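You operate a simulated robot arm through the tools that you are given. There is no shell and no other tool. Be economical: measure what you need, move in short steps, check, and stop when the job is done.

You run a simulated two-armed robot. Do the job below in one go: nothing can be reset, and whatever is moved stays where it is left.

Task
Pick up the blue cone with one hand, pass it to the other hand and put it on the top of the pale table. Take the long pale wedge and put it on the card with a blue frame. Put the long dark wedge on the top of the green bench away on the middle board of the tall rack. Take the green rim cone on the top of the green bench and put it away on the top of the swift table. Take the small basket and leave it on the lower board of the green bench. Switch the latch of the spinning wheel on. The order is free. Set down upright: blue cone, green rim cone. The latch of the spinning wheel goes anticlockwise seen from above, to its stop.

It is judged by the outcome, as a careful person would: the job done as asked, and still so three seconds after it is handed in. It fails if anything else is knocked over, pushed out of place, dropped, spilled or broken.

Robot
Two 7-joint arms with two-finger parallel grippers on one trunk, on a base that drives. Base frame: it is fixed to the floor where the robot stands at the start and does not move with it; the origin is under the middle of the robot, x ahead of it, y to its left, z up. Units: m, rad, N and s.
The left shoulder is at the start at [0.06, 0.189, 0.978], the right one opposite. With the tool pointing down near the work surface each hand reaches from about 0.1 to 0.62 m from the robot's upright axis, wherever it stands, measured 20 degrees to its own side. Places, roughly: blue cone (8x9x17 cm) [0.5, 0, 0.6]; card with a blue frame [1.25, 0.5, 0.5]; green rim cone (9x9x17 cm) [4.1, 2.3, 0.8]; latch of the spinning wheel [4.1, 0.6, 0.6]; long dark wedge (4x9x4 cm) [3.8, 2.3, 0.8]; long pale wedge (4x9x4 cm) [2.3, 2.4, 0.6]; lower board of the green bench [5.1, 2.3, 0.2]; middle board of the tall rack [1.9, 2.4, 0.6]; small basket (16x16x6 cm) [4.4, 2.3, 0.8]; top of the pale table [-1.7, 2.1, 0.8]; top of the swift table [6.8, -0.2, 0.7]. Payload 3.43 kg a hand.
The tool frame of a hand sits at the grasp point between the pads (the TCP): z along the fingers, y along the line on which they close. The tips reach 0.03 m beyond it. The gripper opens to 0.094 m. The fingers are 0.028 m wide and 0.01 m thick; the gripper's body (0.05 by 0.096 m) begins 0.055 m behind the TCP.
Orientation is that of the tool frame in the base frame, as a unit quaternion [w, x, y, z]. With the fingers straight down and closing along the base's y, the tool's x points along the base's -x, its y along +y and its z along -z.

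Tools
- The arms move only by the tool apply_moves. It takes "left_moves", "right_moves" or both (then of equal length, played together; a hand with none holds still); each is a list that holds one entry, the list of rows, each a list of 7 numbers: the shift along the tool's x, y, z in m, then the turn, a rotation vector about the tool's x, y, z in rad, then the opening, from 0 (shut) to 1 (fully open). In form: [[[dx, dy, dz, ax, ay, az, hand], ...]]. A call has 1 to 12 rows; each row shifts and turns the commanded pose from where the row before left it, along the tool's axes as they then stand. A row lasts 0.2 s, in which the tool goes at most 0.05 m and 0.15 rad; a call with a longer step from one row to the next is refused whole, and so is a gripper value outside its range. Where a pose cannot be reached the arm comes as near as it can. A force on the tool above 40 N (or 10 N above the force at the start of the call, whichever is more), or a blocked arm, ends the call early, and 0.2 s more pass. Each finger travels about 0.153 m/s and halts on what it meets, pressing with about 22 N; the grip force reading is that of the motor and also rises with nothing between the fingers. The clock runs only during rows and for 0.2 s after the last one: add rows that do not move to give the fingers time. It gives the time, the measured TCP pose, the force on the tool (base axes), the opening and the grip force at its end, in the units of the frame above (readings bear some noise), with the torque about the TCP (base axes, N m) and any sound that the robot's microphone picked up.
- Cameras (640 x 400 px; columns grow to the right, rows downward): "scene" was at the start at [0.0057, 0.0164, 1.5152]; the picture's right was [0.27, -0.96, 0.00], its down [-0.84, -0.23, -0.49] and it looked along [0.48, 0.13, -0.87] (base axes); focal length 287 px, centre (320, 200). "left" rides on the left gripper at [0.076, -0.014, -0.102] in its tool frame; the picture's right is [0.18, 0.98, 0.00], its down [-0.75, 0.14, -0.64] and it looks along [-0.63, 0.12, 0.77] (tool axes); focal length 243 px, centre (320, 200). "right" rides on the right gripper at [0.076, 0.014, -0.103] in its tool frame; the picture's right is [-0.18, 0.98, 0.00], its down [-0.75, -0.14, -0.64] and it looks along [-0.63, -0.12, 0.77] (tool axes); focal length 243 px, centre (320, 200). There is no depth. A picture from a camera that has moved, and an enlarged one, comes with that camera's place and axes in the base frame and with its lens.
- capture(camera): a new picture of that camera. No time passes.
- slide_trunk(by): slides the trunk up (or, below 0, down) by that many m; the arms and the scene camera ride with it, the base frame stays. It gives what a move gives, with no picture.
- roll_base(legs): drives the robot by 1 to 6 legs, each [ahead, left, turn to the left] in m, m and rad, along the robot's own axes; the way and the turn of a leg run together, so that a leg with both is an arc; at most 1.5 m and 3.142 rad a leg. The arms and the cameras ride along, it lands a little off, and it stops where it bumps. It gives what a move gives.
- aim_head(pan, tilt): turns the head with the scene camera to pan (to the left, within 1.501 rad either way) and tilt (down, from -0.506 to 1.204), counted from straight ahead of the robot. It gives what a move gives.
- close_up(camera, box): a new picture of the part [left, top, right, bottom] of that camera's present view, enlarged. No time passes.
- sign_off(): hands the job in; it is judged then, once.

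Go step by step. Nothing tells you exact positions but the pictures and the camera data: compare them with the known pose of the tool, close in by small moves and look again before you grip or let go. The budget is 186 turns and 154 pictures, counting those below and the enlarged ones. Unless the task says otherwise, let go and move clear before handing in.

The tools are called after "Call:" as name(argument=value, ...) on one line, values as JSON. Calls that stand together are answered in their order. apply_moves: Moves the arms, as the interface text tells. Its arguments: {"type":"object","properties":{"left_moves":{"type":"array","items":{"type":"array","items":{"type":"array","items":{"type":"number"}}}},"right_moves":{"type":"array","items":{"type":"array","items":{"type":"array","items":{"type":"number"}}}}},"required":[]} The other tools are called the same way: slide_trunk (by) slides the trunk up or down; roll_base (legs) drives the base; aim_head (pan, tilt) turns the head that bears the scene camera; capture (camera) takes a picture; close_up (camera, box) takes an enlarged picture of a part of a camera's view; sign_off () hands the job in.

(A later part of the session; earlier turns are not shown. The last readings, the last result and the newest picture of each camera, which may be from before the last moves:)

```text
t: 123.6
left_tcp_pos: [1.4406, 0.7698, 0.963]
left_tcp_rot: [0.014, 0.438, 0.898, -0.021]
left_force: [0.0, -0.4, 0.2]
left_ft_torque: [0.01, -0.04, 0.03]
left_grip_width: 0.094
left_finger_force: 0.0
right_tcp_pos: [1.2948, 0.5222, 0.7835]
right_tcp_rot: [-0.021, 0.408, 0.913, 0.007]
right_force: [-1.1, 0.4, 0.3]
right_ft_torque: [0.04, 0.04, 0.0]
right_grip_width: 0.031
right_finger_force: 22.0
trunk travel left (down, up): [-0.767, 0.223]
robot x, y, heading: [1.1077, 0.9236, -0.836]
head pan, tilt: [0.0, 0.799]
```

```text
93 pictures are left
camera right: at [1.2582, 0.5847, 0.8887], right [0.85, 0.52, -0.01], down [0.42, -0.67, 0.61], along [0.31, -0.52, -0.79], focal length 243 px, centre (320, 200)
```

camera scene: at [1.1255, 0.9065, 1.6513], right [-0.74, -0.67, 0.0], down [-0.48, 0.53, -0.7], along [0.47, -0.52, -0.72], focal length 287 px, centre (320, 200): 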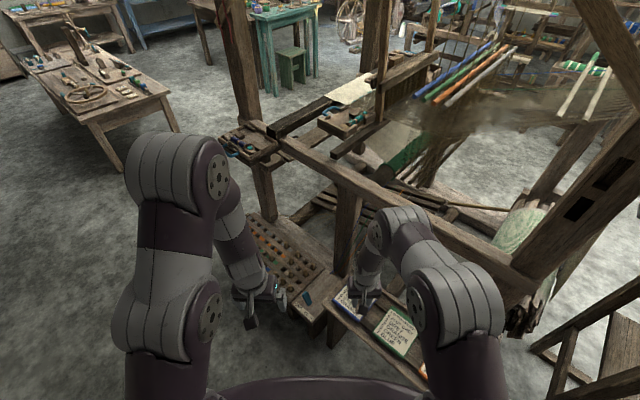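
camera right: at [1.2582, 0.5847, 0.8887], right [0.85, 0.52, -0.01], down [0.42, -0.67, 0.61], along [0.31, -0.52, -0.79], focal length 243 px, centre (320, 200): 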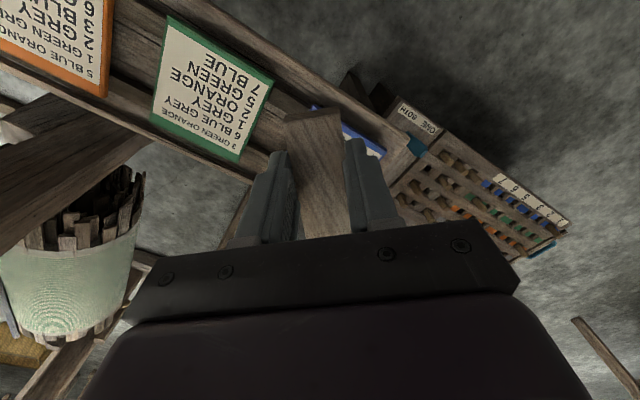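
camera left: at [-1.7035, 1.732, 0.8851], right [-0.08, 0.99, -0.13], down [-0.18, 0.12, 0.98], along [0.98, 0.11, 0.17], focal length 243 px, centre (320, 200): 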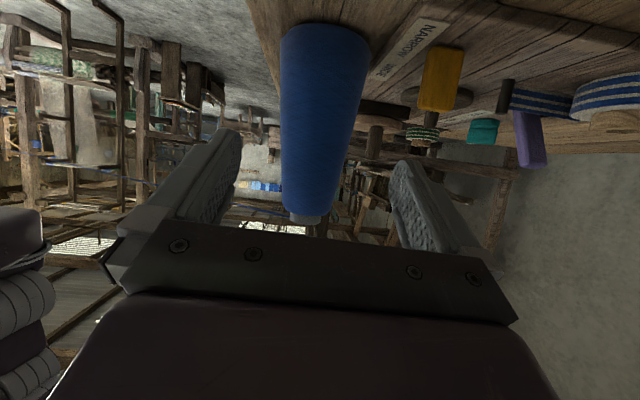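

Card centre comes out at (1.367, 0.425, 0.55). I lower the trunk 10 cm and move the wedge over the card.

Call:
slide_trunk(by=-0.08)

Call:
apply_moves(right_moves=[[[-0.038, -0.004, 0, 0, 0, 0, 0], [-0.038, -0.004, 0, 0, 0, 0, 0], [-0.037, -0.004, 0, 0, 0, 0, 0], [0, 0, 0.03, 0, 0, 0, 0], [0, 0, 0, 0, 0, 0, 0]]])

Call:
capture(camera="right")

Call:
close_up(camera="scene", box=[260, 200, 460, 360])

```text
t: 124.8
left_tcp_pos: [1.4401, 0.7699, 0.8831]
left_tcp_rot: [0.014, 0.438, 0.899, -0.02]
left_force: [0.9, 0.9, -0.3]
left_ft_torque: [0.0, 0.02, 0.02]
left_grip_width: 0.0938
left_finger_force: 0.1
right_tcp_pos: [1.2958, 0.5214, 0.7036]
right_tcp_rot: [-0.021, 0.407, 0.913, 0.007]
right_force: [0.4, 0.8, -1.0]
right_ft_torque: [0.0, 0.01, -0.01]
right_grip_width: 0.0311
right_finger_force: 21.8
trunk travel left (down, up): [-0.687, 0.303]
robot x, y, heading: [1.1077, 0.925, -0.839]
head pan, tilt: [0.0, 0.799]
```

```text
t: 126.0
left_tcp_pos: [1.4419, 0.7685, 0.8832]
left_tcp_rot: [0.014, 0.438, 0.899, -0.022]
left_force: [-0.2, -0.4, 0.8]
left_ft_torque: [0.0, 0.0, 0.0]
left_grip_width: 0.094
left_finger_force: 0.1
right_tcp_pos: [1.3613, 0.4293, 0.6692]
right_tcp_rot: [-0.02, 0.408, 0.913, 0.007]
right_force: [-0.2, -0.1, -0.7]
right_ft_torque: [0.0, 0.04, 0.03]
right_grip_width: 0.0311
right_finger_force: 21.7
trunk travel left (down, up): [-0.687, 0.303]
robot x, y, heading: [1.1148, 0.9233, -0.838]
head pan, tilt: [0.0, 0.799]
```

```text
92 pictures are left
camera right: at [1.3237, 0.493, 0.7735], right [0.85, 0.52, -0.01], down [0.42, -0.67, 0.61], along [0.31, -0.52, -0.79], focal length 243 px, centre (320, 200)
```

right: 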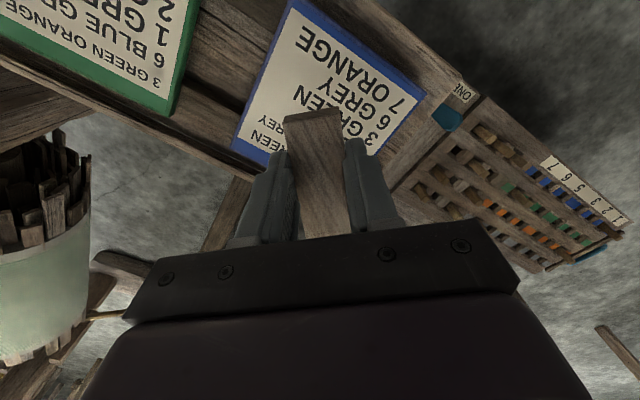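

```text
2.50 times, centred on (360, 280) of scene
camera zoom: at [1.1255, 0.9069, 1.5713], right [-0.74, -0.67, 0.0], down [-0.48, 0.53, -0.7], along [0.47, -0.52, -0.72], focal length 718 px, centre (220, 0)
```

zoom: 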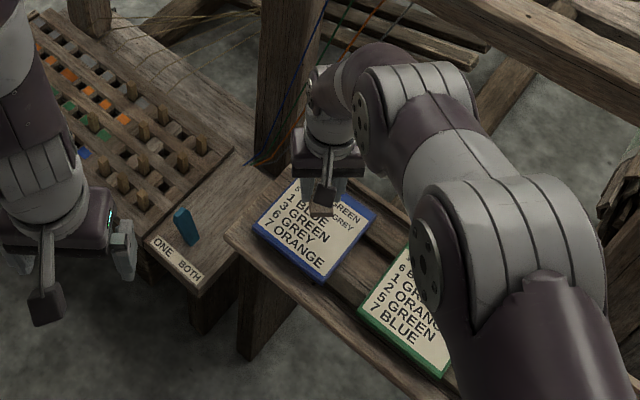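

The card is where I computed it and the wedge is centred over it. I descend gently until it touches.

Call:
apply_moves(right_moves=[[[0, 0, 0.025, 0, 0, 0, 0], [0, 0, 0.025, 0, 0, 0, 0], [0, 0, 0.01, 0, 0, 0, 0], [0, 0, 0.004, 0, 0, 0, 0], [0, 0, 0.004, 0, 0, 0, 0], [0, 0, 0, 0, 0, 0, 0]]])

Call:
capture(camera="right")

```text
t: 127.4
left_tcp_pos: [1.4419, 0.7708, 0.8822]
left_tcp_rot: [0.014, 0.438, 0.899, -0.02]
left_force: [0.7, 0.1, -0.9]
left_ft_torque: [0.03, -0.04, -0.01]
left_grip_width: 0.0942
left_finger_force: 0.0
right_tcp_pos: [1.3583, 0.4325, 0.6016]
right_tcp_rot: [-0.021, 0.407, 0.913, 0.007]
right_force: [-0.5, -0.1, 0.1]
right_ft_torque: [-0.02, 0.0, 0.04]
right_grip_width: 0.031
right_finger_force: 22.2
trunk travel left (down, up): [-0.687, 0.303]
robot x, y, heading: [1.1092, 0.9219, -0.844]
head pan, tilt: [0.0, 0.799]
```

```text
90 pictures are left
camera right: at [1.321, 0.4957, 0.7057], right [0.85, 0.52, -0.01], down [0.42, -0.67, 0.61], along [0.31, -0.52, -0.79], focal length 243 px, centre (320, 200)
```

right: 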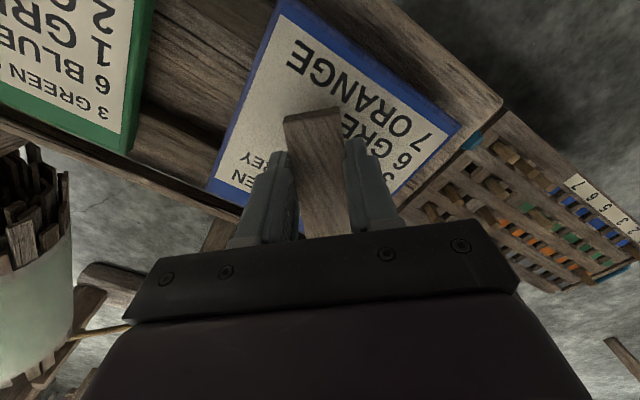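

Call:
apply_moves(right_moves=[[[0, 0, 0.006, 0, 0, 0, 0], [0, 0, 0.004, 0, 0, 0, 0], [0, 0, 0.004, 0, 0, 0, 0], [0, 0, 0.003, 0, 0, 0, 0], [0, 0, 0, 0, 0, 0, 0]]])

```text
t: 128.6
left_tcp_pos: [1.4411, 0.7715, 0.8841]
left_tcp_rot: [0.015, 0.438, 0.899, -0.022]
left_force: [-0.1, -0.1, 0.1]
left_ft_torque: [-0.01, 0.0, -0.01]
left_grip_width: 0.0939
left_finger_force: 0.1
right_tcp_pos: [1.3593, 0.4324, 0.586]
right_tcp_rot: [-0.02, 0.407, 0.913, 0.007]
right_force: [-1.3, -1.3, 20.0]
right_ft_torque: [0.01, 0.04, -0.01]
right_grip_width: 0.0312
right_finger_force: 22.3
trunk travel left (down, up): [-0.687, 0.303]
robot x, y, heading: [1.1108, 0.9245, -0.84]
head pan, tilt: [0.0, 0.799]
```

It touches (20 N). I ease off 1 mm, open and rise.

Call:
apply_moves(right_moves=[[[0, 0, -0.002, 0, 0, 0, 0], [0, 0, 0, 0, 0, 0, 0.45], [0, 0, 0, 0, 0, 0, 0.7], [0, 0, 0, 0, 0, 0, 0.7], [0, 0, -0.03, 0, 0, 0, 0.7], [0, 0, -0.04, 0, 0, 0, 0.7], [0, 0, -0.04, 0, 0, 0, 0.7], [0.03, 0, -0.02, 0, 0, 0, 1], [0.04, 0, 0, 0, 0, 0, 1], [0.04, 0, 0, 0, 0, 0, 1], [0, 0, 0, 0, 0, 0, 1]]])

Call:
close_up(camera="scene", box=[260, 200, 460, 360])

Call:
capture(camera="right")

```text
t: 131.0
left_tcp_pos: [1.4414, 0.7685, 0.8828]
left_tcp_rot: [0.014, 0.438, 0.899, -0.021]
left_force: [0.4, -0.3, -0.3]
left_ft_torque: [0.01, 0.04, 0.03]
left_grip_width: 0.094
left_finger_force: 0.0
right_tcp_pos: [1.2895, 0.5103, 0.7198]
right_tcp_rot: [-0.021, 0.408, 0.913, 0.007]
right_force: [1.0, -0.1, 0.4]
right_ft_torque: [0.01, -0.02, 0.03]
right_grip_width: 0.094
right_finger_force: 0.1
trunk travel left (down, up): [-0.687, 0.303]
robot x, y, heading: [1.1142, 0.9235, -0.84]
head pan, tilt: [0.0, 0.799]
```

```text
2.50 times, centred on (360, 280) of scene
camera zoom: at [1.126, 0.906, 1.5713], right [-0.74, -0.67, 0.0], down [-0.48, 0.53, -0.7], along [0.46, -0.52, -0.72], focal length 718 px, centre (220, 0)
```

zoom: 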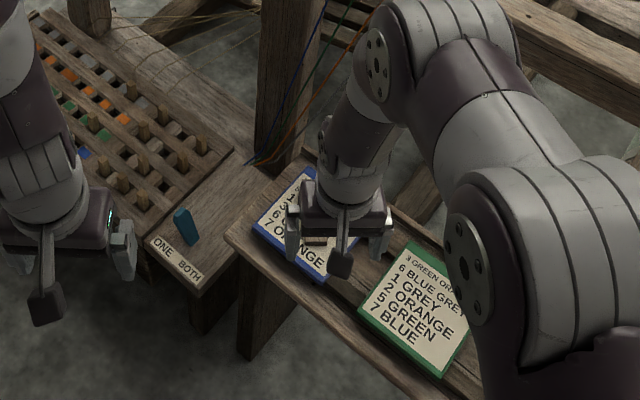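

```text
88 pictures are left
camera right: at [1.252, 0.5737, 0.8255], right [0.85, 0.52, -0.01], down [0.42, -0.67, 0.61], along [0.31, -0.52, -0.79], focal length 243 px, centre (320, 200)
```

right: 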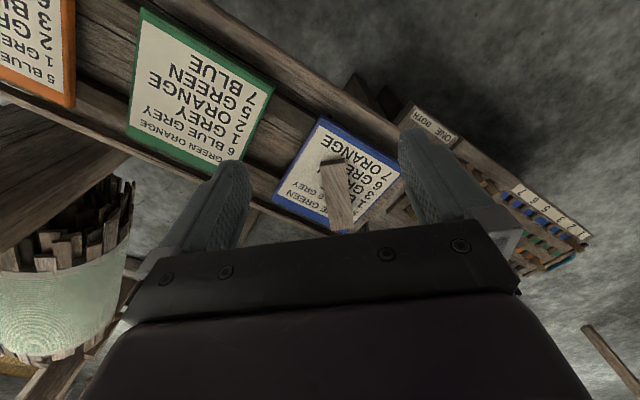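

The pale wedge lies inside the blue frame. Next I drive to the green bench.

Call:
roll_base(legs=[[-0.4, 0, 0], [0, 0, 0.84], [1.2, 0.1, 0], [1.2, 0.08, 0], [0.66, 0, 0], [0, 0, 1.571]])

Call:
slide_trunk(by=0.25)

Call:
aim_head(pan=0.0, tilt=0.7)

Call:
capture(camera="scene")

```text
t: 154.1
left_tcp_pos: [3.742, 1.7774, 0.8833]
left_tcp_rot: [0.025, -0.685, 0.728, 0.005]
left_force: [-1.2, -0.4, 0.1]
left_ft_torque: [-0.02, 0.02, -0.02]
left_grip_width: 0.0942
left_finger_force: 0.0
right_tcp_pos: [4.0272, 1.8707, 0.7216]
right_tcp_rot: [0.014, 0.709, -0.705, 0.016]
right_force: [1.1, -0.3, 0.3]
right_ft_torque: [-0.01, 0.02, 0.02]
right_grip_width: 0.0937
right_finger_force: 0.1
trunk travel left (down, up): [-0.687, 0.303]
robot x, y, heading: [3.8901, 1.4408, 1.571]
head pan, tilt: [0.0, 0.799]
```

```text
t: 156.7
left_tcp_pos: [3.7413, 1.777, 1.1339]
left_tcp_rot: [0.025, -0.685, 0.728, 0.006]
left_force: [0.2, 0.7, 0.1]
left_ft_torque: [-0.03, -0.01, -0.02]
left_grip_width: 0.0941
left_finger_force: 0.1
right_tcp_pos: [4.0288, 1.8705, 0.9706]
right_tcp_rot: [0.015, 0.71, -0.704, 0.016]
right_force: [1.1, -0.4, -0.4]
right_ft_torque: [0.02, -0.02, 0.01]
right_grip_width: 0.094
right_finger_force: 0.0
trunk travel left (down, up): [-0.937, 0.053]
robot x, y, heading: [3.8879, 1.4415, 1.574]
head pan, tilt: [0.0, 0.799]
```

```text
t: 157.3
left_tcp_pos: [3.7413, 1.7778, 1.1324]
left_tcp_rot: [0.025, -0.684, 0.729, 0.006]
left_force: [0.1, 0.2, 0.5]
left_ft_torque: [0.0, 0.01, 0.01]
left_grip_width: 0.0941
left_finger_force: 0.0
right_tcp_pos: [4.0286, 1.87, 0.971]
right_tcp_rot: [0.014, 0.71, -0.704, 0.017]
right_force: [-0.3, -1.4, 0.1]
right_ft_torque: [-0.04, 0.03, -0.03]
right_grip_width: 0.0938
right_finger_force: 0.0
trunk travel left (down, up): [-0.937, 0.053]
robot x, y, heading: [3.885, 1.4401, 1.576]
head pan, tilt: [0.0, 0.7]
```

```text
87 pictures are left
camera scene: at [3.8902, 1.4662, 1.8295], right [1.0, 0.01, 0.0], down [0.0, -0.64, -0.76], along [0.0, 0.76, -0.64], focal length 287 px, centre (320, 200)
```

scene: 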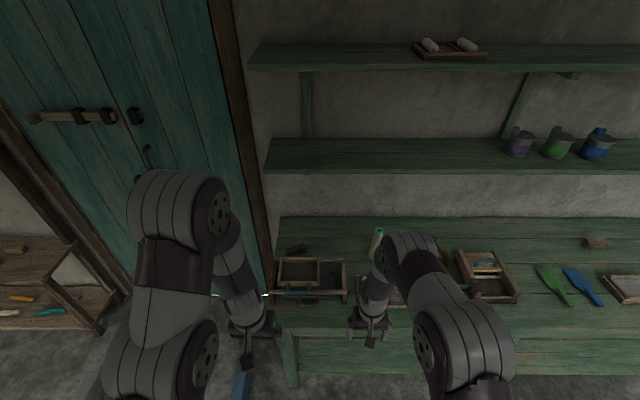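

Call:
apply_moves(right_moves=[[[0.04, -0.035, 0, 0, 0, 0, 1], [0.04, -0.035, 0, 0, 0, 0, 1], [0.04, -0.035, 0, 0, 0, 0, 1], [0.0, -0.035, 0, 0, 0, 0, 1], [0, -0.04, 0, 0, 0, 0, 1]]])

Call:
close_up(camera="scene", box=[260, 200, 420, 310])

Call:
close_up(camera="scene", box=[380, 200, 640, 380])

```text
refused: row 1 steps farther than a row can; nothing moved
```

```text
3.64 times, centred on (340, 255) of scene
camera zoom: at [3.8902, 1.4662, 1.8295], right [1.0, 0.01, 0.0], down [0.0, -0.64, -0.76], along [0.0, 0.76, -0.64], focal length 1045 px, centre (247, 0)
```

zoom: 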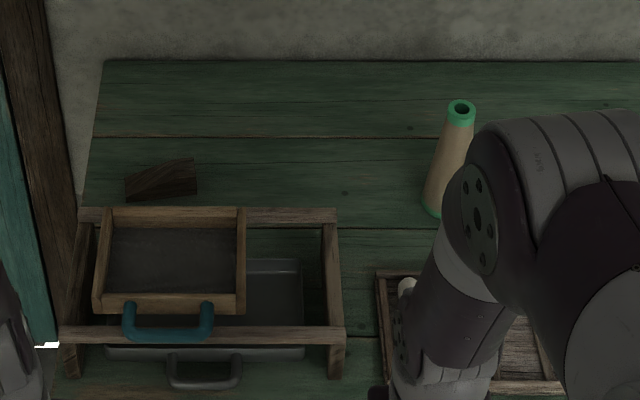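

```text
2.22 times, centred on (510, 290) of scene
camera zoom: at [3.8902, 1.4662, 1.8295], right [1.0, 0.01, 0.0], down [0.0, -0.64, -0.76], along [0.0, 0.76, -0.64], focal length 639 px, centre (-102, 0)
```

zoom: 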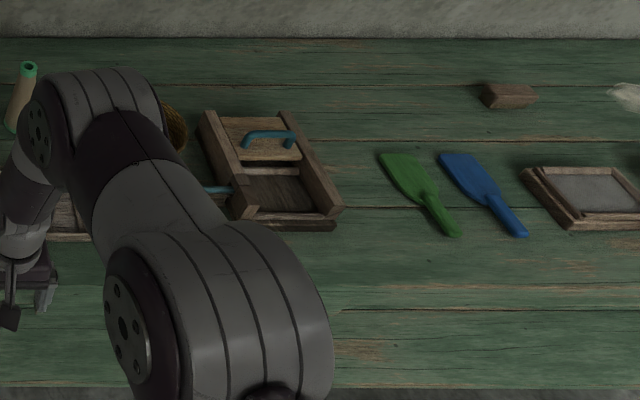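

The dark wedge is behind the slatted frame at about (3.78, 2.33), the green-rim cone at (4.135, 2.30). I shift the right arm aside to see the basket.

Call:
apply_moves(right_moves=[[[0.03, -0.03, 0, 0, 0, 0, 1], [0.03, -0.03, 0, 0, 0, 0, 1], [0.03, -0.03, 0, 0, 0, 0, 1], [0.03, -0.03, 0, 0, 0, 0, 1], [0, -0.04, 0, 0, 0, 0, 1]]])

Call:
close_up(camera="scene", box=[260, 200, 540, 370])

Call:
capture(camera="right")

```text
t: 158.5
left_tcp_pos: [3.7441, 1.7776, 1.1337]
left_tcp_rot: [0.025, -0.686, 0.727, 0.006]
left_force: [0.4, 0.5, -0.5]
left_ft_torque: [-0.02, -0.01, 0.01]
left_grip_width: 0.0939
left_finger_force: 0.1
right_tcp_pos: [4.1892, 1.7519, 0.9763]
right_tcp_rot: [0.015, 0.71, -0.704, 0.016]
right_force: [0.2, 0.6, 0.5]
right_ft_torque: [-0.02, -0.02, -0.01]
right_grip_width: 0.094
right_finger_force: 0.1
trunk travel left (down, up): [-0.937, 0.053]
robot x, y, heading: [3.889, 1.437, 1.577]
head pan, tilt: [0.0, 0.7]
```

```text
2.29 times, centred on (400, 285) of scene
camera zoom: at [3.8928, 1.4671, 1.8295], right [1.0, 0.01, 0.0], down [0.0, -0.64, -0.76], along [-0.01, 0.76, -0.64], focal length 657 px, centre (137, 6)
```

zoom: 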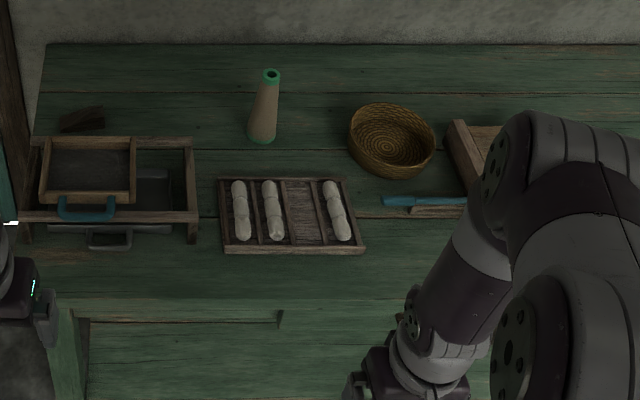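

```text
83 pictures are left
camera right: at [4.1755, 1.6808, 1.082], right [-0.98, 0.18, -0.01], down [0.13, 0.78, 0.61], along [0.12, 0.6, -0.79], focal length 243 px, centre (320, 200)
```

right: 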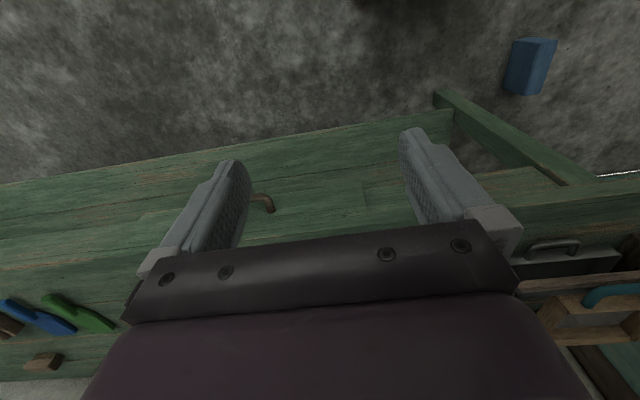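

Basket centre is about (4.37, 2.26). I start with it: I drive so that its right wall lies before the right hand.

Call:
roll_base(legs=[[0, -0.36, 0], [0.2, 0, 0]])

Call:
apply_moves(right_moves=[[[0, 0.02, 0, 0, 0.15, 0, 1], [0, 0.02, 0, 0, 0.15, 0, 1], [0, 0.02, 0, 0, 0.15, 0, 1], [0, 0.02, 0, 0, 0.15, 0, 1], [0, 0.02, 0, 0, 0.15, 0, 1], [0, 0, 0, 0, 0, 0, 1]]])

Call:
capture(camera="right")

Call:
capture(camera="scene")

```text
t: 162.0
left_tcp_pos: [4.0985, 1.9779, 1.1334]
left_tcp_rot: [0.026, -0.684, 0.729, 0.007]
left_force: [0.6, -0.4, -0.1]
left_ft_torque: [-0.02, -0.02, 0.02]
left_grip_width: 0.0938
left_finger_force: 0.1
right_tcp_pos: [4.5456, 1.9516, 0.9779]
right_tcp_rot: [0.014, 0.708, -0.706, 0.015]
right_force: [-0.7, -0.4, 0.8]
right_ft_torque: [0.03, 0.02, -0.03]
right_grip_width: 0.0944
right_finger_force: 0.0
trunk travel left (down, up): [-0.937, 0.053]
robot x, y, heading: [4.244, 1.6447, 1.576]
head pan, tilt: [0.0, 0.7]
```

```text
t: 163.4
left_tcp_pos: [4.0997, 1.9804, 1.1331]
left_tcp_rot: [0.025, -0.684, 0.729, 0.006]
left_force: [1.1, 0.0, -1.2]
left_ft_torque: [-0.02, 0.0, 0.01]
left_grip_width: 0.094
left_finger_force: 0.0
right_tcp_pos: [4.4493, 1.9547, 0.9773]
right_tcp_rot: [0.266, 0.655, -0.654, 0.269]
right_force: [0.1, 0.5, -0.1]
right_ft_torque: [0.01, 0.02, 0.0]
right_grip_width: 0.0939
right_finger_force: 0.0
trunk travel left (down, up): [-0.937, 0.053]
robot x, y, heading: [4.2473, 1.6463, 1.576]
head pan, tilt: [0.0, 0.7]
```

```text
82 pictures are left
camera right: at [4.4333, 1.972, 1.1029], right [-0.98, 0.13, -0.13], down [0.14, 0.99, -0.07], along [0.12, -0.09, -0.99], focal length 243 px, centre (320, 200)
```

right: 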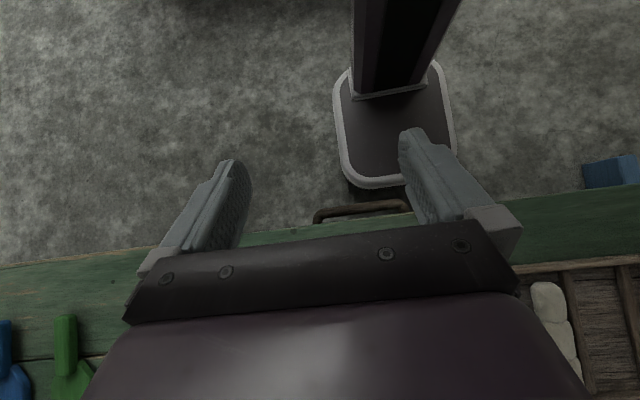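

```text
81 pictures are left
camera scene: at [4.2478, 1.669, 1.8295], right [1.0, 0.0, 0.0], down [0.0, -0.64, -0.76], along [0.0, 0.76, -0.64], focal length 287 px, centre (320, 200)
```

scene: 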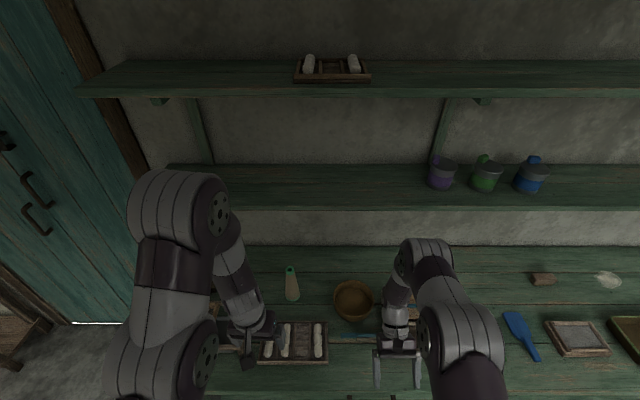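

The tilt went the wrong way (fingers towards me); I reverse it to point forward-down. The view also shows the base plate reaches only about 0.2 m ahead.

Call:
apply_moves(right_moves=[[[0, 0, 0, 0, -0.15, 0, 1], [0, 0, 0, 0, -0.15, 0, 1], [0, 0, 0, 0, -0.15, 0, 1], [0, 0, 0, 0, -0.15, 0, 1], [0, 0, 0, 0, -0.15, 0, 1], [0, 0, 0, 0, -0.15, 0, 1], [0, 0, 0, 0, -0.15, 0, 1], [0, 0, 0, 0, -0.15, 0, 1], [0, 0, 0, 0, -0.15, 0, 1], [0, 0, 0, 0, -0.15, 0, 1], [0, 0, 0, 0, 0, 0, 1]]])

Call:
capture(camera="right")

```text
t: 165.8
left_tcp_pos: [4.1001, 1.9808, 1.1332]
left_tcp_rot: [0.026, -0.684, 0.729, 0.005]
left_force: [0.1, -0.1, 0.1]
left_ft_torque: [-0.01, -0.01, -0.02]
left_grip_width: 0.0941
left_finger_force: 0.1
right_tcp_pos: [4.4463, 1.954, 0.9775]
right_tcp_rot: [-0.246, 0.665, -0.662, -0.244]
right_force: [0.6, 0.9, 0.5]
right_ft_torque: [-0.01, -0.01, -0.04]
right_grip_width: 0.0941
right_finger_force: 0.1
trunk travel left (down, up): [-0.937, 0.053]
robot x, y, heading: [4.2468, 1.6448, 1.569]
head pan, tilt: [0.0, 0.7]
```

```text
80 pictures are left
camera right: at [4.4313, 1.8294, 1.0052], right [-0.98, 0.14, 0.12], down [0.14, 0.16, 0.98], along [0.12, 0.98, -0.17], focal length 243 px, centre (320, 200)
```

right: 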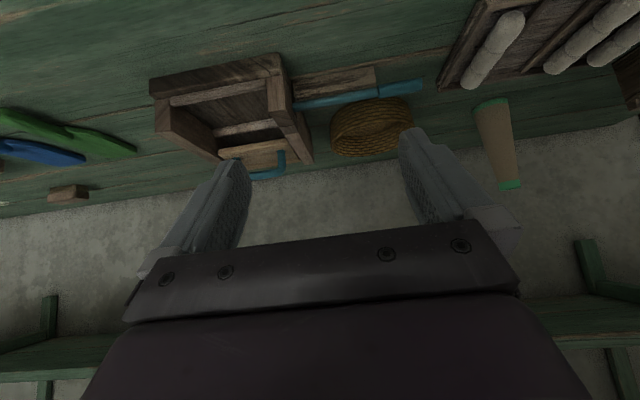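

The tilt is right now. The basket's left wall is at about x=4.29, y=2.25; I shift the base and bring the hand above that wall.

Call:
roll_base(legs=[[0.075, 0.097, 0]])

Call:
apply_moves(right_moves=[[[-0.0245, 0.0143, 0.036, 0, 0, 0, 1], [-0.0245, 0.0143, 0.036, 0, 0, 0, 1], [-0.0245, 0.0143, 0.036, 0, 0, 0, 1], [-0.0245, 0.0143, 0.036, 0, 0, 0, 1], [0, 0, 0, 0, 0, 0, 1]]])

Call:
capture(camera="right")

Call:
close_up(camera="scene", box=[280, 240, 460, 390])

```text
t: 167.1
left_tcp_pos: [4.0045, 2.0541, 1.1335]
left_tcp_rot: [0.024, -0.684, 0.729, 0.006]
left_force: [-0.1, 0.3, -0.3]
left_ft_torque: [0.0, -0.02, 0.02]
left_grip_width: 0.094
left_finger_force: 0.0
right_tcp_pos: [4.349, 2.0259, 0.9782]
right_tcp_rot: [-0.245, 0.665, -0.662, -0.244]
right_force: [0.4, 0.4, 0.3]
right_ft_torque: [0.0, 0.03, 0.0]
right_grip_width: 0.0941
right_finger_force: 0.2
trunk travel left (down, up): [-0.937, 0.053]
robot x, y, heading: [4.1472, 1.7221, 1.572]
head pan, tilt: [0.0, 0.7]
```

```text
t: 168.3
left_tcp_pos: [4.0037, 2.0548, 1.133]
left_tcp_rot: [0.024, -0.683, 0.73, 0.006]
left_force: [0.0, 0.7, -0.2]
left_ft_torque: [0.03, 0.03, 0.0]
left_grip_width: 0.0941
left_finger_force: 0.0
right_tcp_pos: [4.2908, 2.1964, 0.9314]
right_tcp_rot: [-0.245, 0.665, -0.662, -0.243]
right_force: [-0.2, 0.0, -0.4]
right_ft_torque: [0.03, 0.01, -0.02]
right_grip_width: 0.0938
right_finger_force: 0.0
trunk travel left (down, up): [-0.937, 0.053]
robot x, y, heading: [4.1454, 1.7181, 1.571]
head pan, tilt: [0.0, 0.7]
```

```text
79 pictures are left
camera right: at [4.2761, 2.0725, 0.9587], right [-0.98, 0.14, 0.12], down [0.14, 0.16, 0.98], along [0.12, 0.98, -0.17], focal length 243 px, centre (320, 200)
```

right: 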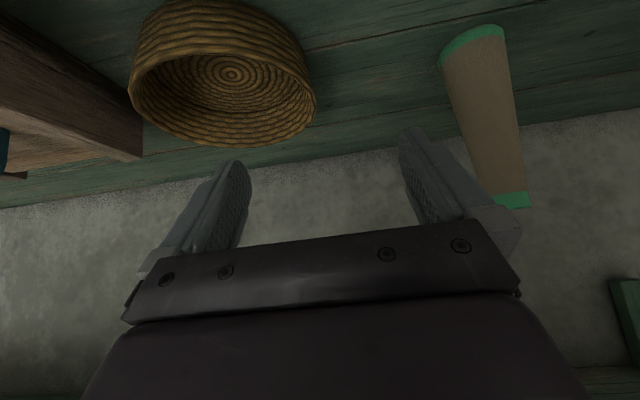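

```text
2.67 times, centred on (370, 315) of scene
camera zoom: at [4.15, 1.7428, 1.8295], right [1.0, 0.0, 0.0], down [0.0, -0.64, -0.77], along [0.0, 0.77, -0.64], focal length 766 px, centre (187, -107)
```

zoom: 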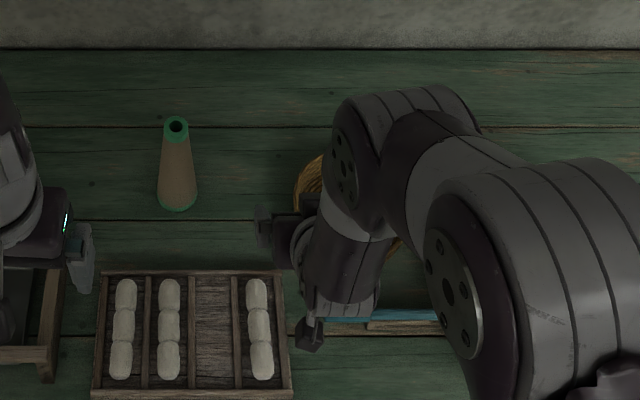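

The basket's left rim point is at about (4.294, 2.265). I go in along the fingers so one finger enters the basket and one stays outside.

Call:
apply_moves(right_moves=[[[0.01, -0.004, 0.04, 0, 0, 0, 1], [0.01, 0, 0.04, 0, 0, 0, 1], [0, 0, 0.015, 0, 0, 0, 1], [0, 0, 0, 0, 0, 0, 1]]])

Call:
capture(camera="right")

```text
t: 169.3
left_tcp_pos: [4.0017, 2.0555, 1.1328]
left_tcp_rot: [0.025, -0.683, 0.73, 0.005]
left_force: [1.0, 0.5, 0.4]
left_ft_torque: [0.0, -0.01, -0.02]
left_grip_width: 0.0939
left_finger_force: 0.1
right_tcp_pos: [4.2954, 2.2434, 0.8462]
right_tcp_rot: [-0.245, 0.665, -0.662, -0.243]
right_force: [-0.9, 0.2, 0.6]
right_ft_torque: [-0.01, -0.02, -0.01]
right_grip_width: 0.094
right_finger_force: 0.2
trunk travel left (down, up): [-0.937, 0.053]
robot x, y, heading: [4.1471, 1.7203, 1.571]
head pan, tilt: [0.0, 0.7]
```

```text
77 pictures are left
camera right: at [4.2807, 2.1182, 0.8736], right [-0.98, 0.14, 0.12], down [0.14, 0.16, 0.98], along [0.12, 0.98, -0.17], focal length 243 px, centre (320, 200)
```

right: 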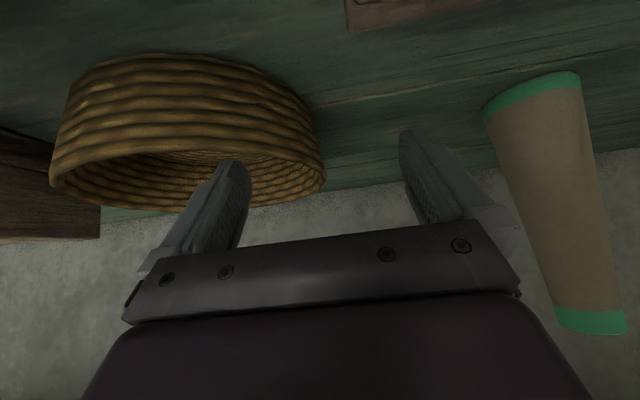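

The wall is midway between the fingers. I go 2.8 cm deeper and close.

Call:
apply_moves(right_moves=[[[0, 0, 0.014, 0, 0, 0, 1], [0, 0, 0.014, 0, 0, 0, 1], [0, 0, 0, 0, 0, 0, 0.6], [0, 0, 0, 0, 0, 0, 0.3], [0, 0, 0, 0, 0, 0, 0], [0, 0, 0, 0, 0, 0, 0], [0, 0, 0, 0, 0, 0, 0]]])

Call:
capture(camera="right")

```text
t: 170.9
left_tcp_pos: [4.0018, 2.0545, 1.1325]
left_tcp_rot: [0.025, -0.684, 0.729, 0.006]
left_force: [-0.9, -0.1, 0.3]
left_ft_torque: [0.01, -0.04, 0.01]
left_grip_width: 0.0938
left_finger_force: 0.2
right_tcp_pos: [4.2949, 2.2597, 0.826]
right_tcp_rot: [-0.245, 0.665, -0.662, -0.244]
right_force: [-0.8, -0.3, 4.1]
right_ft_torque: [-0.01, -0.28, -0.16]
right_grip_width: 0.0164
right_finger_force: 21.7
trunk travel left (down, up): [-0.937, 0.053]
robot x, y, heading: [4.147, 1.7167, 1.572]
head pan, tilt: [0.0, 0.7]
```

```text
76 pictures are left
camera right: at [4.2808, 2.1362, 0.8529], right [-0.98, 0.14, 0.12], down [0.14, 0.16, 0.98], along [0.12, 0.98, -0.17], focal length 243 px, centre (320, 200)
```

right: 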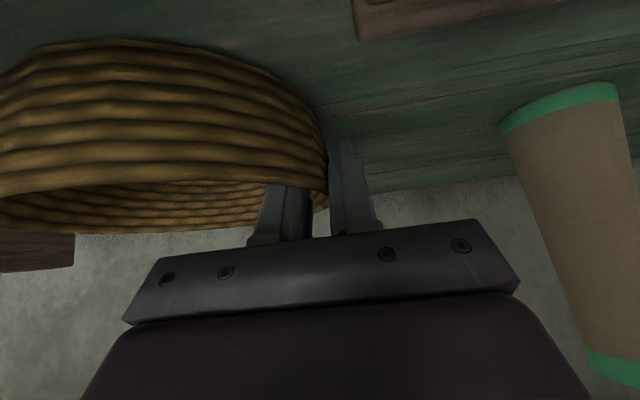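

The wall is gripped (1.6 cm). I lift straight up.

Call:
apply_moves(right_moves=[[[-0.0065, 0, -0.0076, 0, 0, 0, 0], [-0.02, 0, -0.0235, 0, 0, 0, 0], [-0.026, 0, -0.0304, 0, 0, 0, 0], [-0.026, 0, -0.0304, 0, 0, 0, 0], [0, 0, 0, 0, 0, 0, 0]]])

Call:
capture(camera="right")

Call:
capture(camera="scene")

```text
t: 172.1
left_tcp_pos: [4.003, 2.0542, 1.1326]
left_tcp_rot: [0.025, -0.683, 0.73, 0.005]
left_force: [-0.2, -0.2, 1.4]
left_ft_torque: [-0.01, 0.01, 0.02]
left_grip_width: 0.0942
left_finger_force: 0.1
right_tcp_pos: [4.2957, 2.2603, 0.9457]
right_tcp_rot: [-0.244, 0.666, -0.662, -0.243]
right_force: [-0.3, 0.8, -1.3]
right_ft_torque: [-0.01, 0.03, -0.02]
right_grip_width: 0.0155
right_finger_force: 22.3
trunk travel left (down, up): [-0.937, 0.053]
robot x, y, heading: [4.1455, 1.7221, 1.572]
head pan, tilt: [0.0, 0.7]
```

```text
75 pictures are left
camera right: at [4.2808, 2.1362, 0.9735], right [-0.98, 0.14, 0.12], down [0.14, 0.16, 0.98], along [0.12, 0.98, -0.17], focal length 243 px, centre (320, 200)
```

right: 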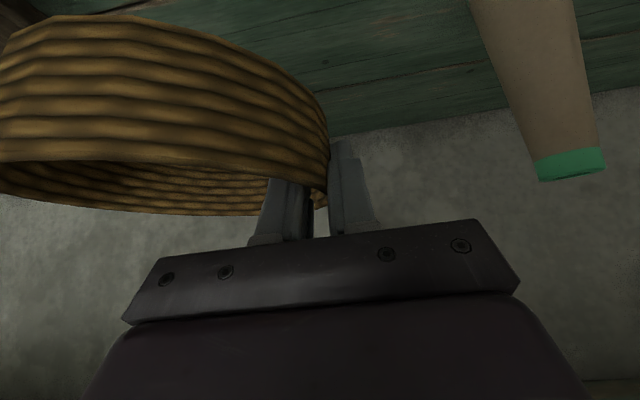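

```text
74 pictures are left
camera scene: at [4.1496, 1.7442, 1.8295], right [1.0, 0.0, 0.0], down [0.0, -0.64, -0.76], along [0.0, 0.76, -0.64], focal length 287 px, centre (320, 200)
```

scene: 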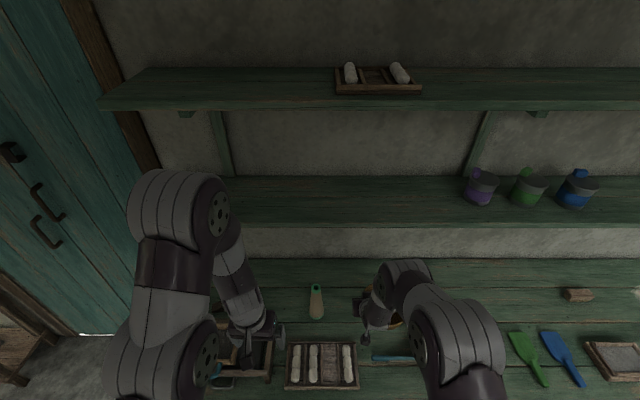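

The basket is up and level. I back away, move right along the bench and look at the lower board.

Call:
roll_base(legs=[[-0.6, 0, 0], [0, -0.8, 0]])

Call:
slide_trunk(by=-0.35)

Call:
aim_head(pan=0.0, tilt=0.7)

Call:
capture(camera="scene")

```text
t: 179.3
left_tcp_pos: [4.7969, 1.4607, 1.1326]
left_tcp_rot: [0.025, -0.685, 0.728, 0.006]
left_force: [0.0, -0.1, -0.1]
left_ft_torque: [0.03, 0.03, -0.01]
left_grip_width: 0.0941
left_finger_force: 0.0
right_tcp_pos: [5.0882, 1.667, 0.9463]
right_tcp_rot: [-0.244, 0.667, -0.661, -0.243]
right_force: [-0.1, 0.5, -0.8]
right_ft_torque: [0.0, 0.12, -0.01]
right_grip_width: 0.0151
right_finger_force: 21.7
trunk travel left (down, up): [-0.937, 0.053]
robot x, y, heading: [4.9439, 1.1275, 1.574]
head pan, tilt: [0.0, 0.7]
```

```text
t: 182.8
left_tcp_pos: [4.797, 1.4615, 0.7838]
left_tcp_rot: [0.026, -0.685, 0.728, 0.006]
left_force: [0.0, 0.0, -0.3]
left_ft_torque: [-0.02, 0.02, 0.02]
left_grip_width: 0.0942
left_finger_force: 0.0
right_tcp_pos: [5.089, 1.6679, 0.5964]
right_tcp_rot: [-0.244, 0.667, -0.661, -0.244]
right_force: [-0.2, 0.0, -0.5]
right_ft_torque: [0.03, 0.08, 0.0]
right_grip_width: 0.0151
right_finger_force: 21.7
trunk travel left (down, up): [-0.587, 0.403]
robot x, y, heading: [4.9453, 1.1264, 1.576]
head pan, tilt: [0.0, 0.7]
```

```text
t: 183.3
left_tcp_pos: [4.7972, 1.4608, 0.7821]
left_tcp_rot: [0.025, -0.685, 0.728, 0.005]
left_force: [0.7, -0.5, 0.3]
left_ft_torque: [0.0, -0.02, -0.03]
left_grip_width: 0.0942
left_finger_force: 0.0
right_tcp_pos: [5.0886, 1.6685, 0.5942]
right_tcp_rot: [-0.244, 0.667, -0.66, -0.244]
right_force: [1.0, 0.7, -0.7]
right_ft_torque: [0.0, 0.04, 0.0]
right_grip_width: 0.015
right_finger_force: 22.2
trunk travel left (down, up): [-0.587, 0.403]
robot x, y, heading: [4.9407, 1.1264, 1.581]
head pan, tilt: [0.0, 0.7]
```

```text
73 pictures are left
camera scene: at [4.9455, 1.1503, 1.4795], right [1.0, 0.01, 0.0], down [0.0, -0.64, -0.76], along [-0.01, 0.76, -0.64], focal length 287 px, centre (320, 200)
```

scene: 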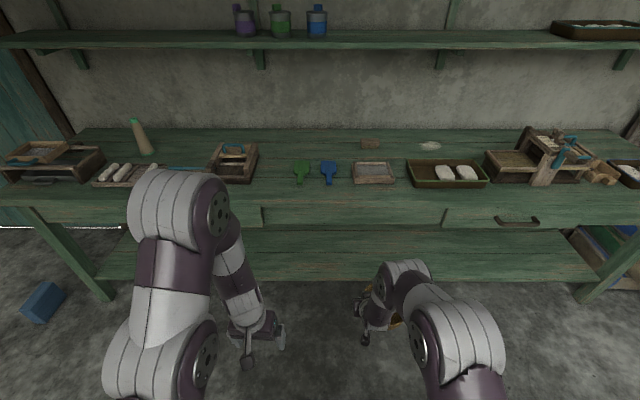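

The lower board (z≈0.2, front edge y≈2.01) is free, but drawers hang down to about z=0.65. To judge the clearance of my right wrist I turn the left hand so its camera looks sideways at the right arm.

Call:
apply_moves(left_moves=[[[0.025, 0.01, 0, 0, 0, 0.1428, 1], [0.025, 0.01, 0, 0, 0, 0.1428, 1], [0.025, 0.01, 0, 0, 0, 0.1428, 1], [0, 0, 0, 0, 0, 0.1428, 1], [0, 0, 0, 0, 0, 0.1428, 1], [0, 0, 0, 0, 0, 0.1428, 1], [0, 0, 0, 0, 0, 0.1428, 1], [0, 0, 0, 0, 0, 0.1428, 1], [0, 0, 0, 0, 0, 0.1428, 1], [0, 0, 0, 0, 0, 0.1428, 1], [0, 0, 0, 0, 0, 0.1, 1]]])

Call:
apply_moves(left_moves=[[[0, 0, 0, 0, -0.13, 0, 1], [0, 0, 0, 0, -0.13, 0, 1], [0, 0, 0, 0, -0.13, 0, 1], [0, 0, 0, 0, -0.13, 0, 1], [0, 0, 0, 0, -0.13, 0, 1], [0, 0, 0, 0, -0.13, 0, 1], [0, 0, 0, 0, 0, 0, 1]]])

Call:
capture(camera="left")

```text
t: 185.8
left_tcp_pos: [4.7528, 1.394, 0.7787]
left_tcp_rot: [0.014, 0.01, 1.0, 0.021]
left_force: [-0.9, 0.7, 0.5]
left_ft_torque: [-0.01, -0.02, -0.01]
left_grip_width: 0.094
left_finger_force: 0.1
right_tcp_pos: [5.0876, 1.6673, 0.596]
right_tcp_rot: [-0.245, 0.667, -0.66, -0.244]
right_force: [0.0, 0.4, -1.5]
right_ft_torque: [0.02, 0.09, -0.04]
right_grip_width: 0.015
right_finger_force: 22.1
trunk travel left (down, up): [-0.587, 0.403]
robot x, y, heading: [4.9428, 1.1276, 1.578]
head pan, tilt: [0.0, 0.7]
```

```text
t: 187.3
left_tcp_pos: [4.7526, 1.3935, 0.7794]
left_tcp_rot: [0.394, 0.016, 0.919, 0.016]
left_force: [-0.5, -0.8, -0.9]
left_ft_torque: [-0.01, -0.03, -0.02]
left_grip_width: 0.0937
left_finger_force: 0.0
right_tcp_pos: [5.0887, 1.6672, 0.5957]
right_tcp_rot: [-0.245, 0.667, -0.661, -0.244]
right_force: [0.2, -0.1, -1.5]
right_ft_torque: [-0.02, 0.06, 0.0]
right_grip_width: 0.015
right_finger_force: 21.4
trunk travel left (down, up): [-0.587, 0.403]
robot x, y, heading: [4.944, 1.1298, 1.576]
head pan, tilt: [0.0, 0.7]
```

```text
72 pictures are left
camera left: at [4.6271, 1.381, 0.7949], right [-0.11, 0.99, -0.09], down [0.06, 0.1, 0.99], along [0.99, 0.11, -0.07], focal length 243 px, centre (320, 200)
```

left: 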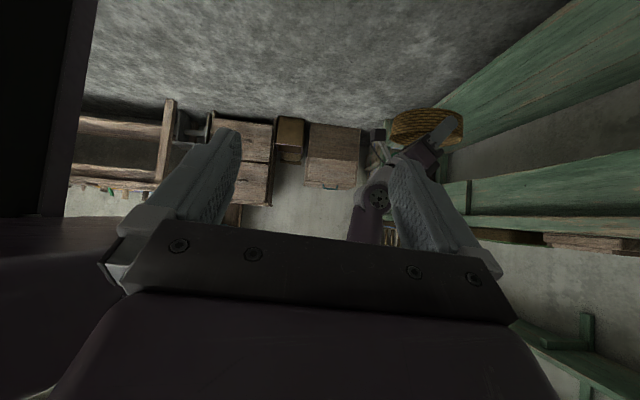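

The side view shows the wrist joint at 12 cm behind and 16 cm above the TCP, with the forearm rising steeply. I raise and extend the hand relative to the trunk so that, with the trunk low, the forearm gets flatter.

Call:
apply_moves(right_moves=[[[-0.0412, 0, -0.0174, 0, 0, 0, 0], [-0.0412, 0, -0.0174, 0, 0, 0, 0], [-0.0412, 0, -0.0174, 0, 0, 0, 0], [-0.0412, 0, -0.0174, 0, 0, 0, 0], [-0.0412, 0, -0.0174, 0, 0, 0, 0], [0, 0, 0, 0, 0, 0, 0]]])

Call:
capture(camera="left")

Call:
capture(camera="scene")

```text
t: 188.8
left_tcp_pos: [4.7532, 1.3946, 0.7795]
left_tcp_rot: [0.394, 0.016, 0.919, 0.016]
left_force: [-0.1, -0.6, -0.1]
left_ft_torque: [0.03, 0.03, -0.01]
left_grip_width: 0.0939
left_finger_force: 0.0
right_tcp_pos: [5.0876, 1.7685, 0.7944]
right_tcp_rot: [-0.244, 0.667, -0.66, -0.244]
right_force: [-0.4, 0.3, -0.4]
right_ft_torque: [-0.02, 0.07, 0.01]
right_grip_width: 0.0151
right_finger_force: 22.0
trunk travel left (down, up): [-0.587, 0.403]
robot x, y, heading: [4.941, 1.1282, 1.574]
head pan, tilt: [0.0, 0.7]
```

```text
71 pictures are left
camera left: at [4.627, 1.3812, 0.7949], right [-0.11, 0.99, -0.09], down [0.06, 0.1, 0.99], along [0.99, 0.11, -0.07], focal length 243 px, centre (320, 200)
```

left: 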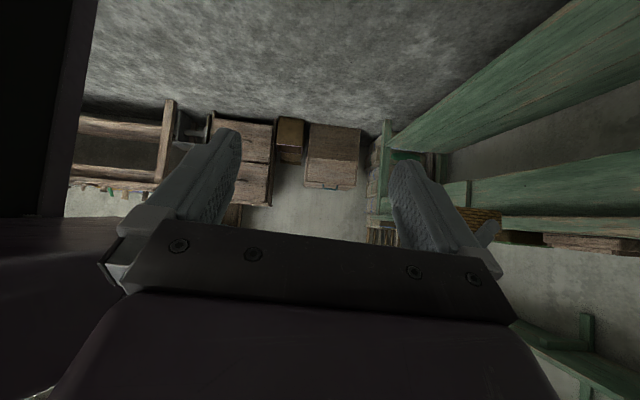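

```text
70 pictures are left
camera scene: at [4.9455, 1.1503, 1.4795], right [1.0, 0.01, 0.0], down [0.0, -0.64, -0.76], along [-0.01, 0.76, -0.64], focal length 287 px, centre (320, 200)
```

scene: 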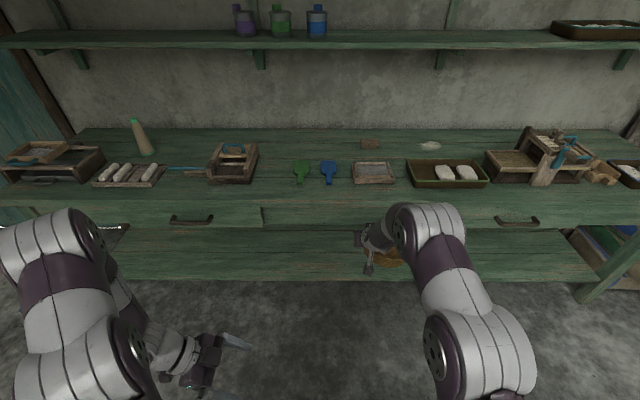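

Call:
apply_moves(left_moves=[[[-0.03, 0, -0.03, 0, 0, 0, 1], [-0.03, 0, -0.03, 0, 0, 0, 1], [-0.03, 0, -0.03, 0, 0, 0, 1], [-0.03, 0, -0.03, 0, 0, 0, 1], [-0.03, 0, -0.03, 0, 0, 0, 1], [-0.03, 0, -0.03, 0, 0, 0, 1], [-0.03, 0, -0.03, 0, 0, 0, 1], [0, 0, 0, 0, 0, 0, 1]]])

Call:
capture(camera="left")

```text
t: 190.6
left_tcp_pos: [4.7465, 1.3808, 1.0759]
left_tcp_rot: [0.392, 0.015, 0.92, 0.017]
left_force: [0.0, 0.5, -0.3]
left_ft_torque: [-0.02, 0.01, 0.01]
left_grip_width: 0.0942
left_finger_force: 0.0
right_tcp_pos: [5.0875, 1.7678, 0.7945]
right_tcp_rot: [-0.244, 0.667, -0.66, -0.244]
right_force: [-0.1, -0.3, -1.0]
right_ft_torque: [-0.01, 0.08, 0.0]
right_grip_width: 0.015
right_finger_force: 22.2
trunk travel left (down, up): [-0.587, 0.403]
robot x, y, heading: [4.943, 1.1261, 1.576]
head pan, tilt: [0.0, 0.7]
```

```text
69 pictures are left
camera left: at [4.6211, 1.3682, 1.0916], right [-0.11, 0.99, -0.09], down [0.06, 0.1, 0.99], along [0.99, 0.11, -0.07], focal length 243 px, centre (320, 200)
```

left: 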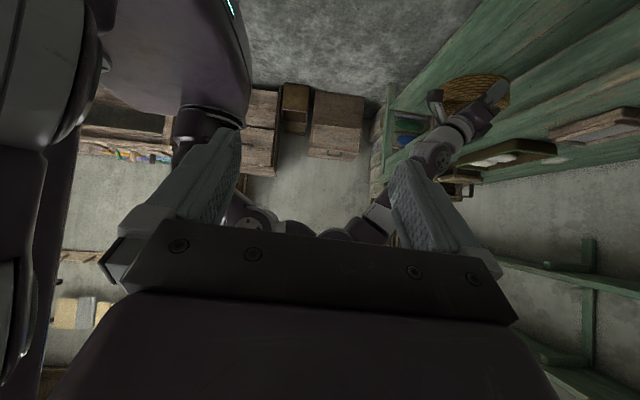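

Now the arm rises at about 45 degrees from the basket, which clears the drawers. I lower the trunk so the basket is just above board height and drive in partly.

Call:
slide_trunk(by=-0.47)

Call:
roll_base(legs=[[0.2, 0, 0]])

Call:
capture(camera="left")

Call:
capture(camera="right")

```text
refused: -0.47 is not a number from -0.4 to 0.4
```

```text
t: 192.0
left_tcp_pos: [4.7458, 1.5477, 1.0766]
left_tcp_rot: [0.393, 0.016, 0.919, 0.017]
left_force: [0.4, 0.6, -0.1]
left_ft_torque: [-0.03, 0.02, 0.01]
left_grip_width: 0.0938
left_finger_force: 0.1
right_tcp_pos: [5.0863, 1.9272, 0.7853]
right_tcp_rot: [-0.233, 0.668, -0.666, -0.234]
right_force: [0.6, -9.1, -0.8]
right_ft_torque: [-0.04, -0.01, -0.87]
right_grip_width: 0.0318
right_finger_force: 22.2
trunk travel left (down, up): [-0.587, 0.403]
robot x, y, heading: [4.9386, 1.2943, 1.57]
head pan, tilt: [0.0, 0.7]
stopped in leg 1: the force on the tool passed its limit (the readings are from after the stop); the commanded pose is now the measured one
```

```text
68 pictures are left
camera left: at [4.6204, 1.5355, 1.0916], right [-0.11, 0.99, -0.09], down [0.06, 0.1, 0.99], along [0.99, 0.1, -0.07], focal length 243 px, centre (320, 200)
```

left: 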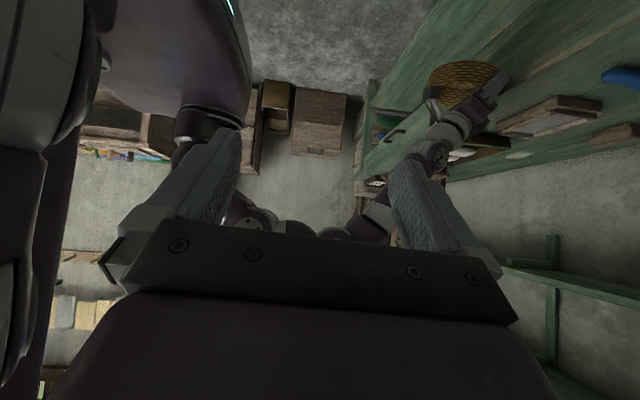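

```text
67 pictures are left
camera right: at [5.0726, 1.8034, 0.8171], right [-0.98, 0.14, 0.12], down [0.14, 0.19, 0.97], along [0.11, 0.97, -0.21], focal length 243 px, centre (320, 200)
```

right: 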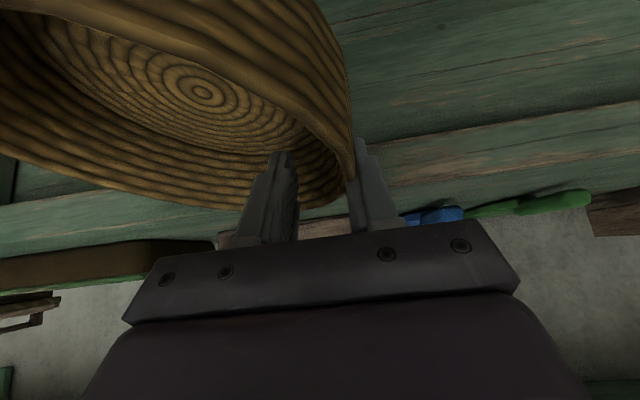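

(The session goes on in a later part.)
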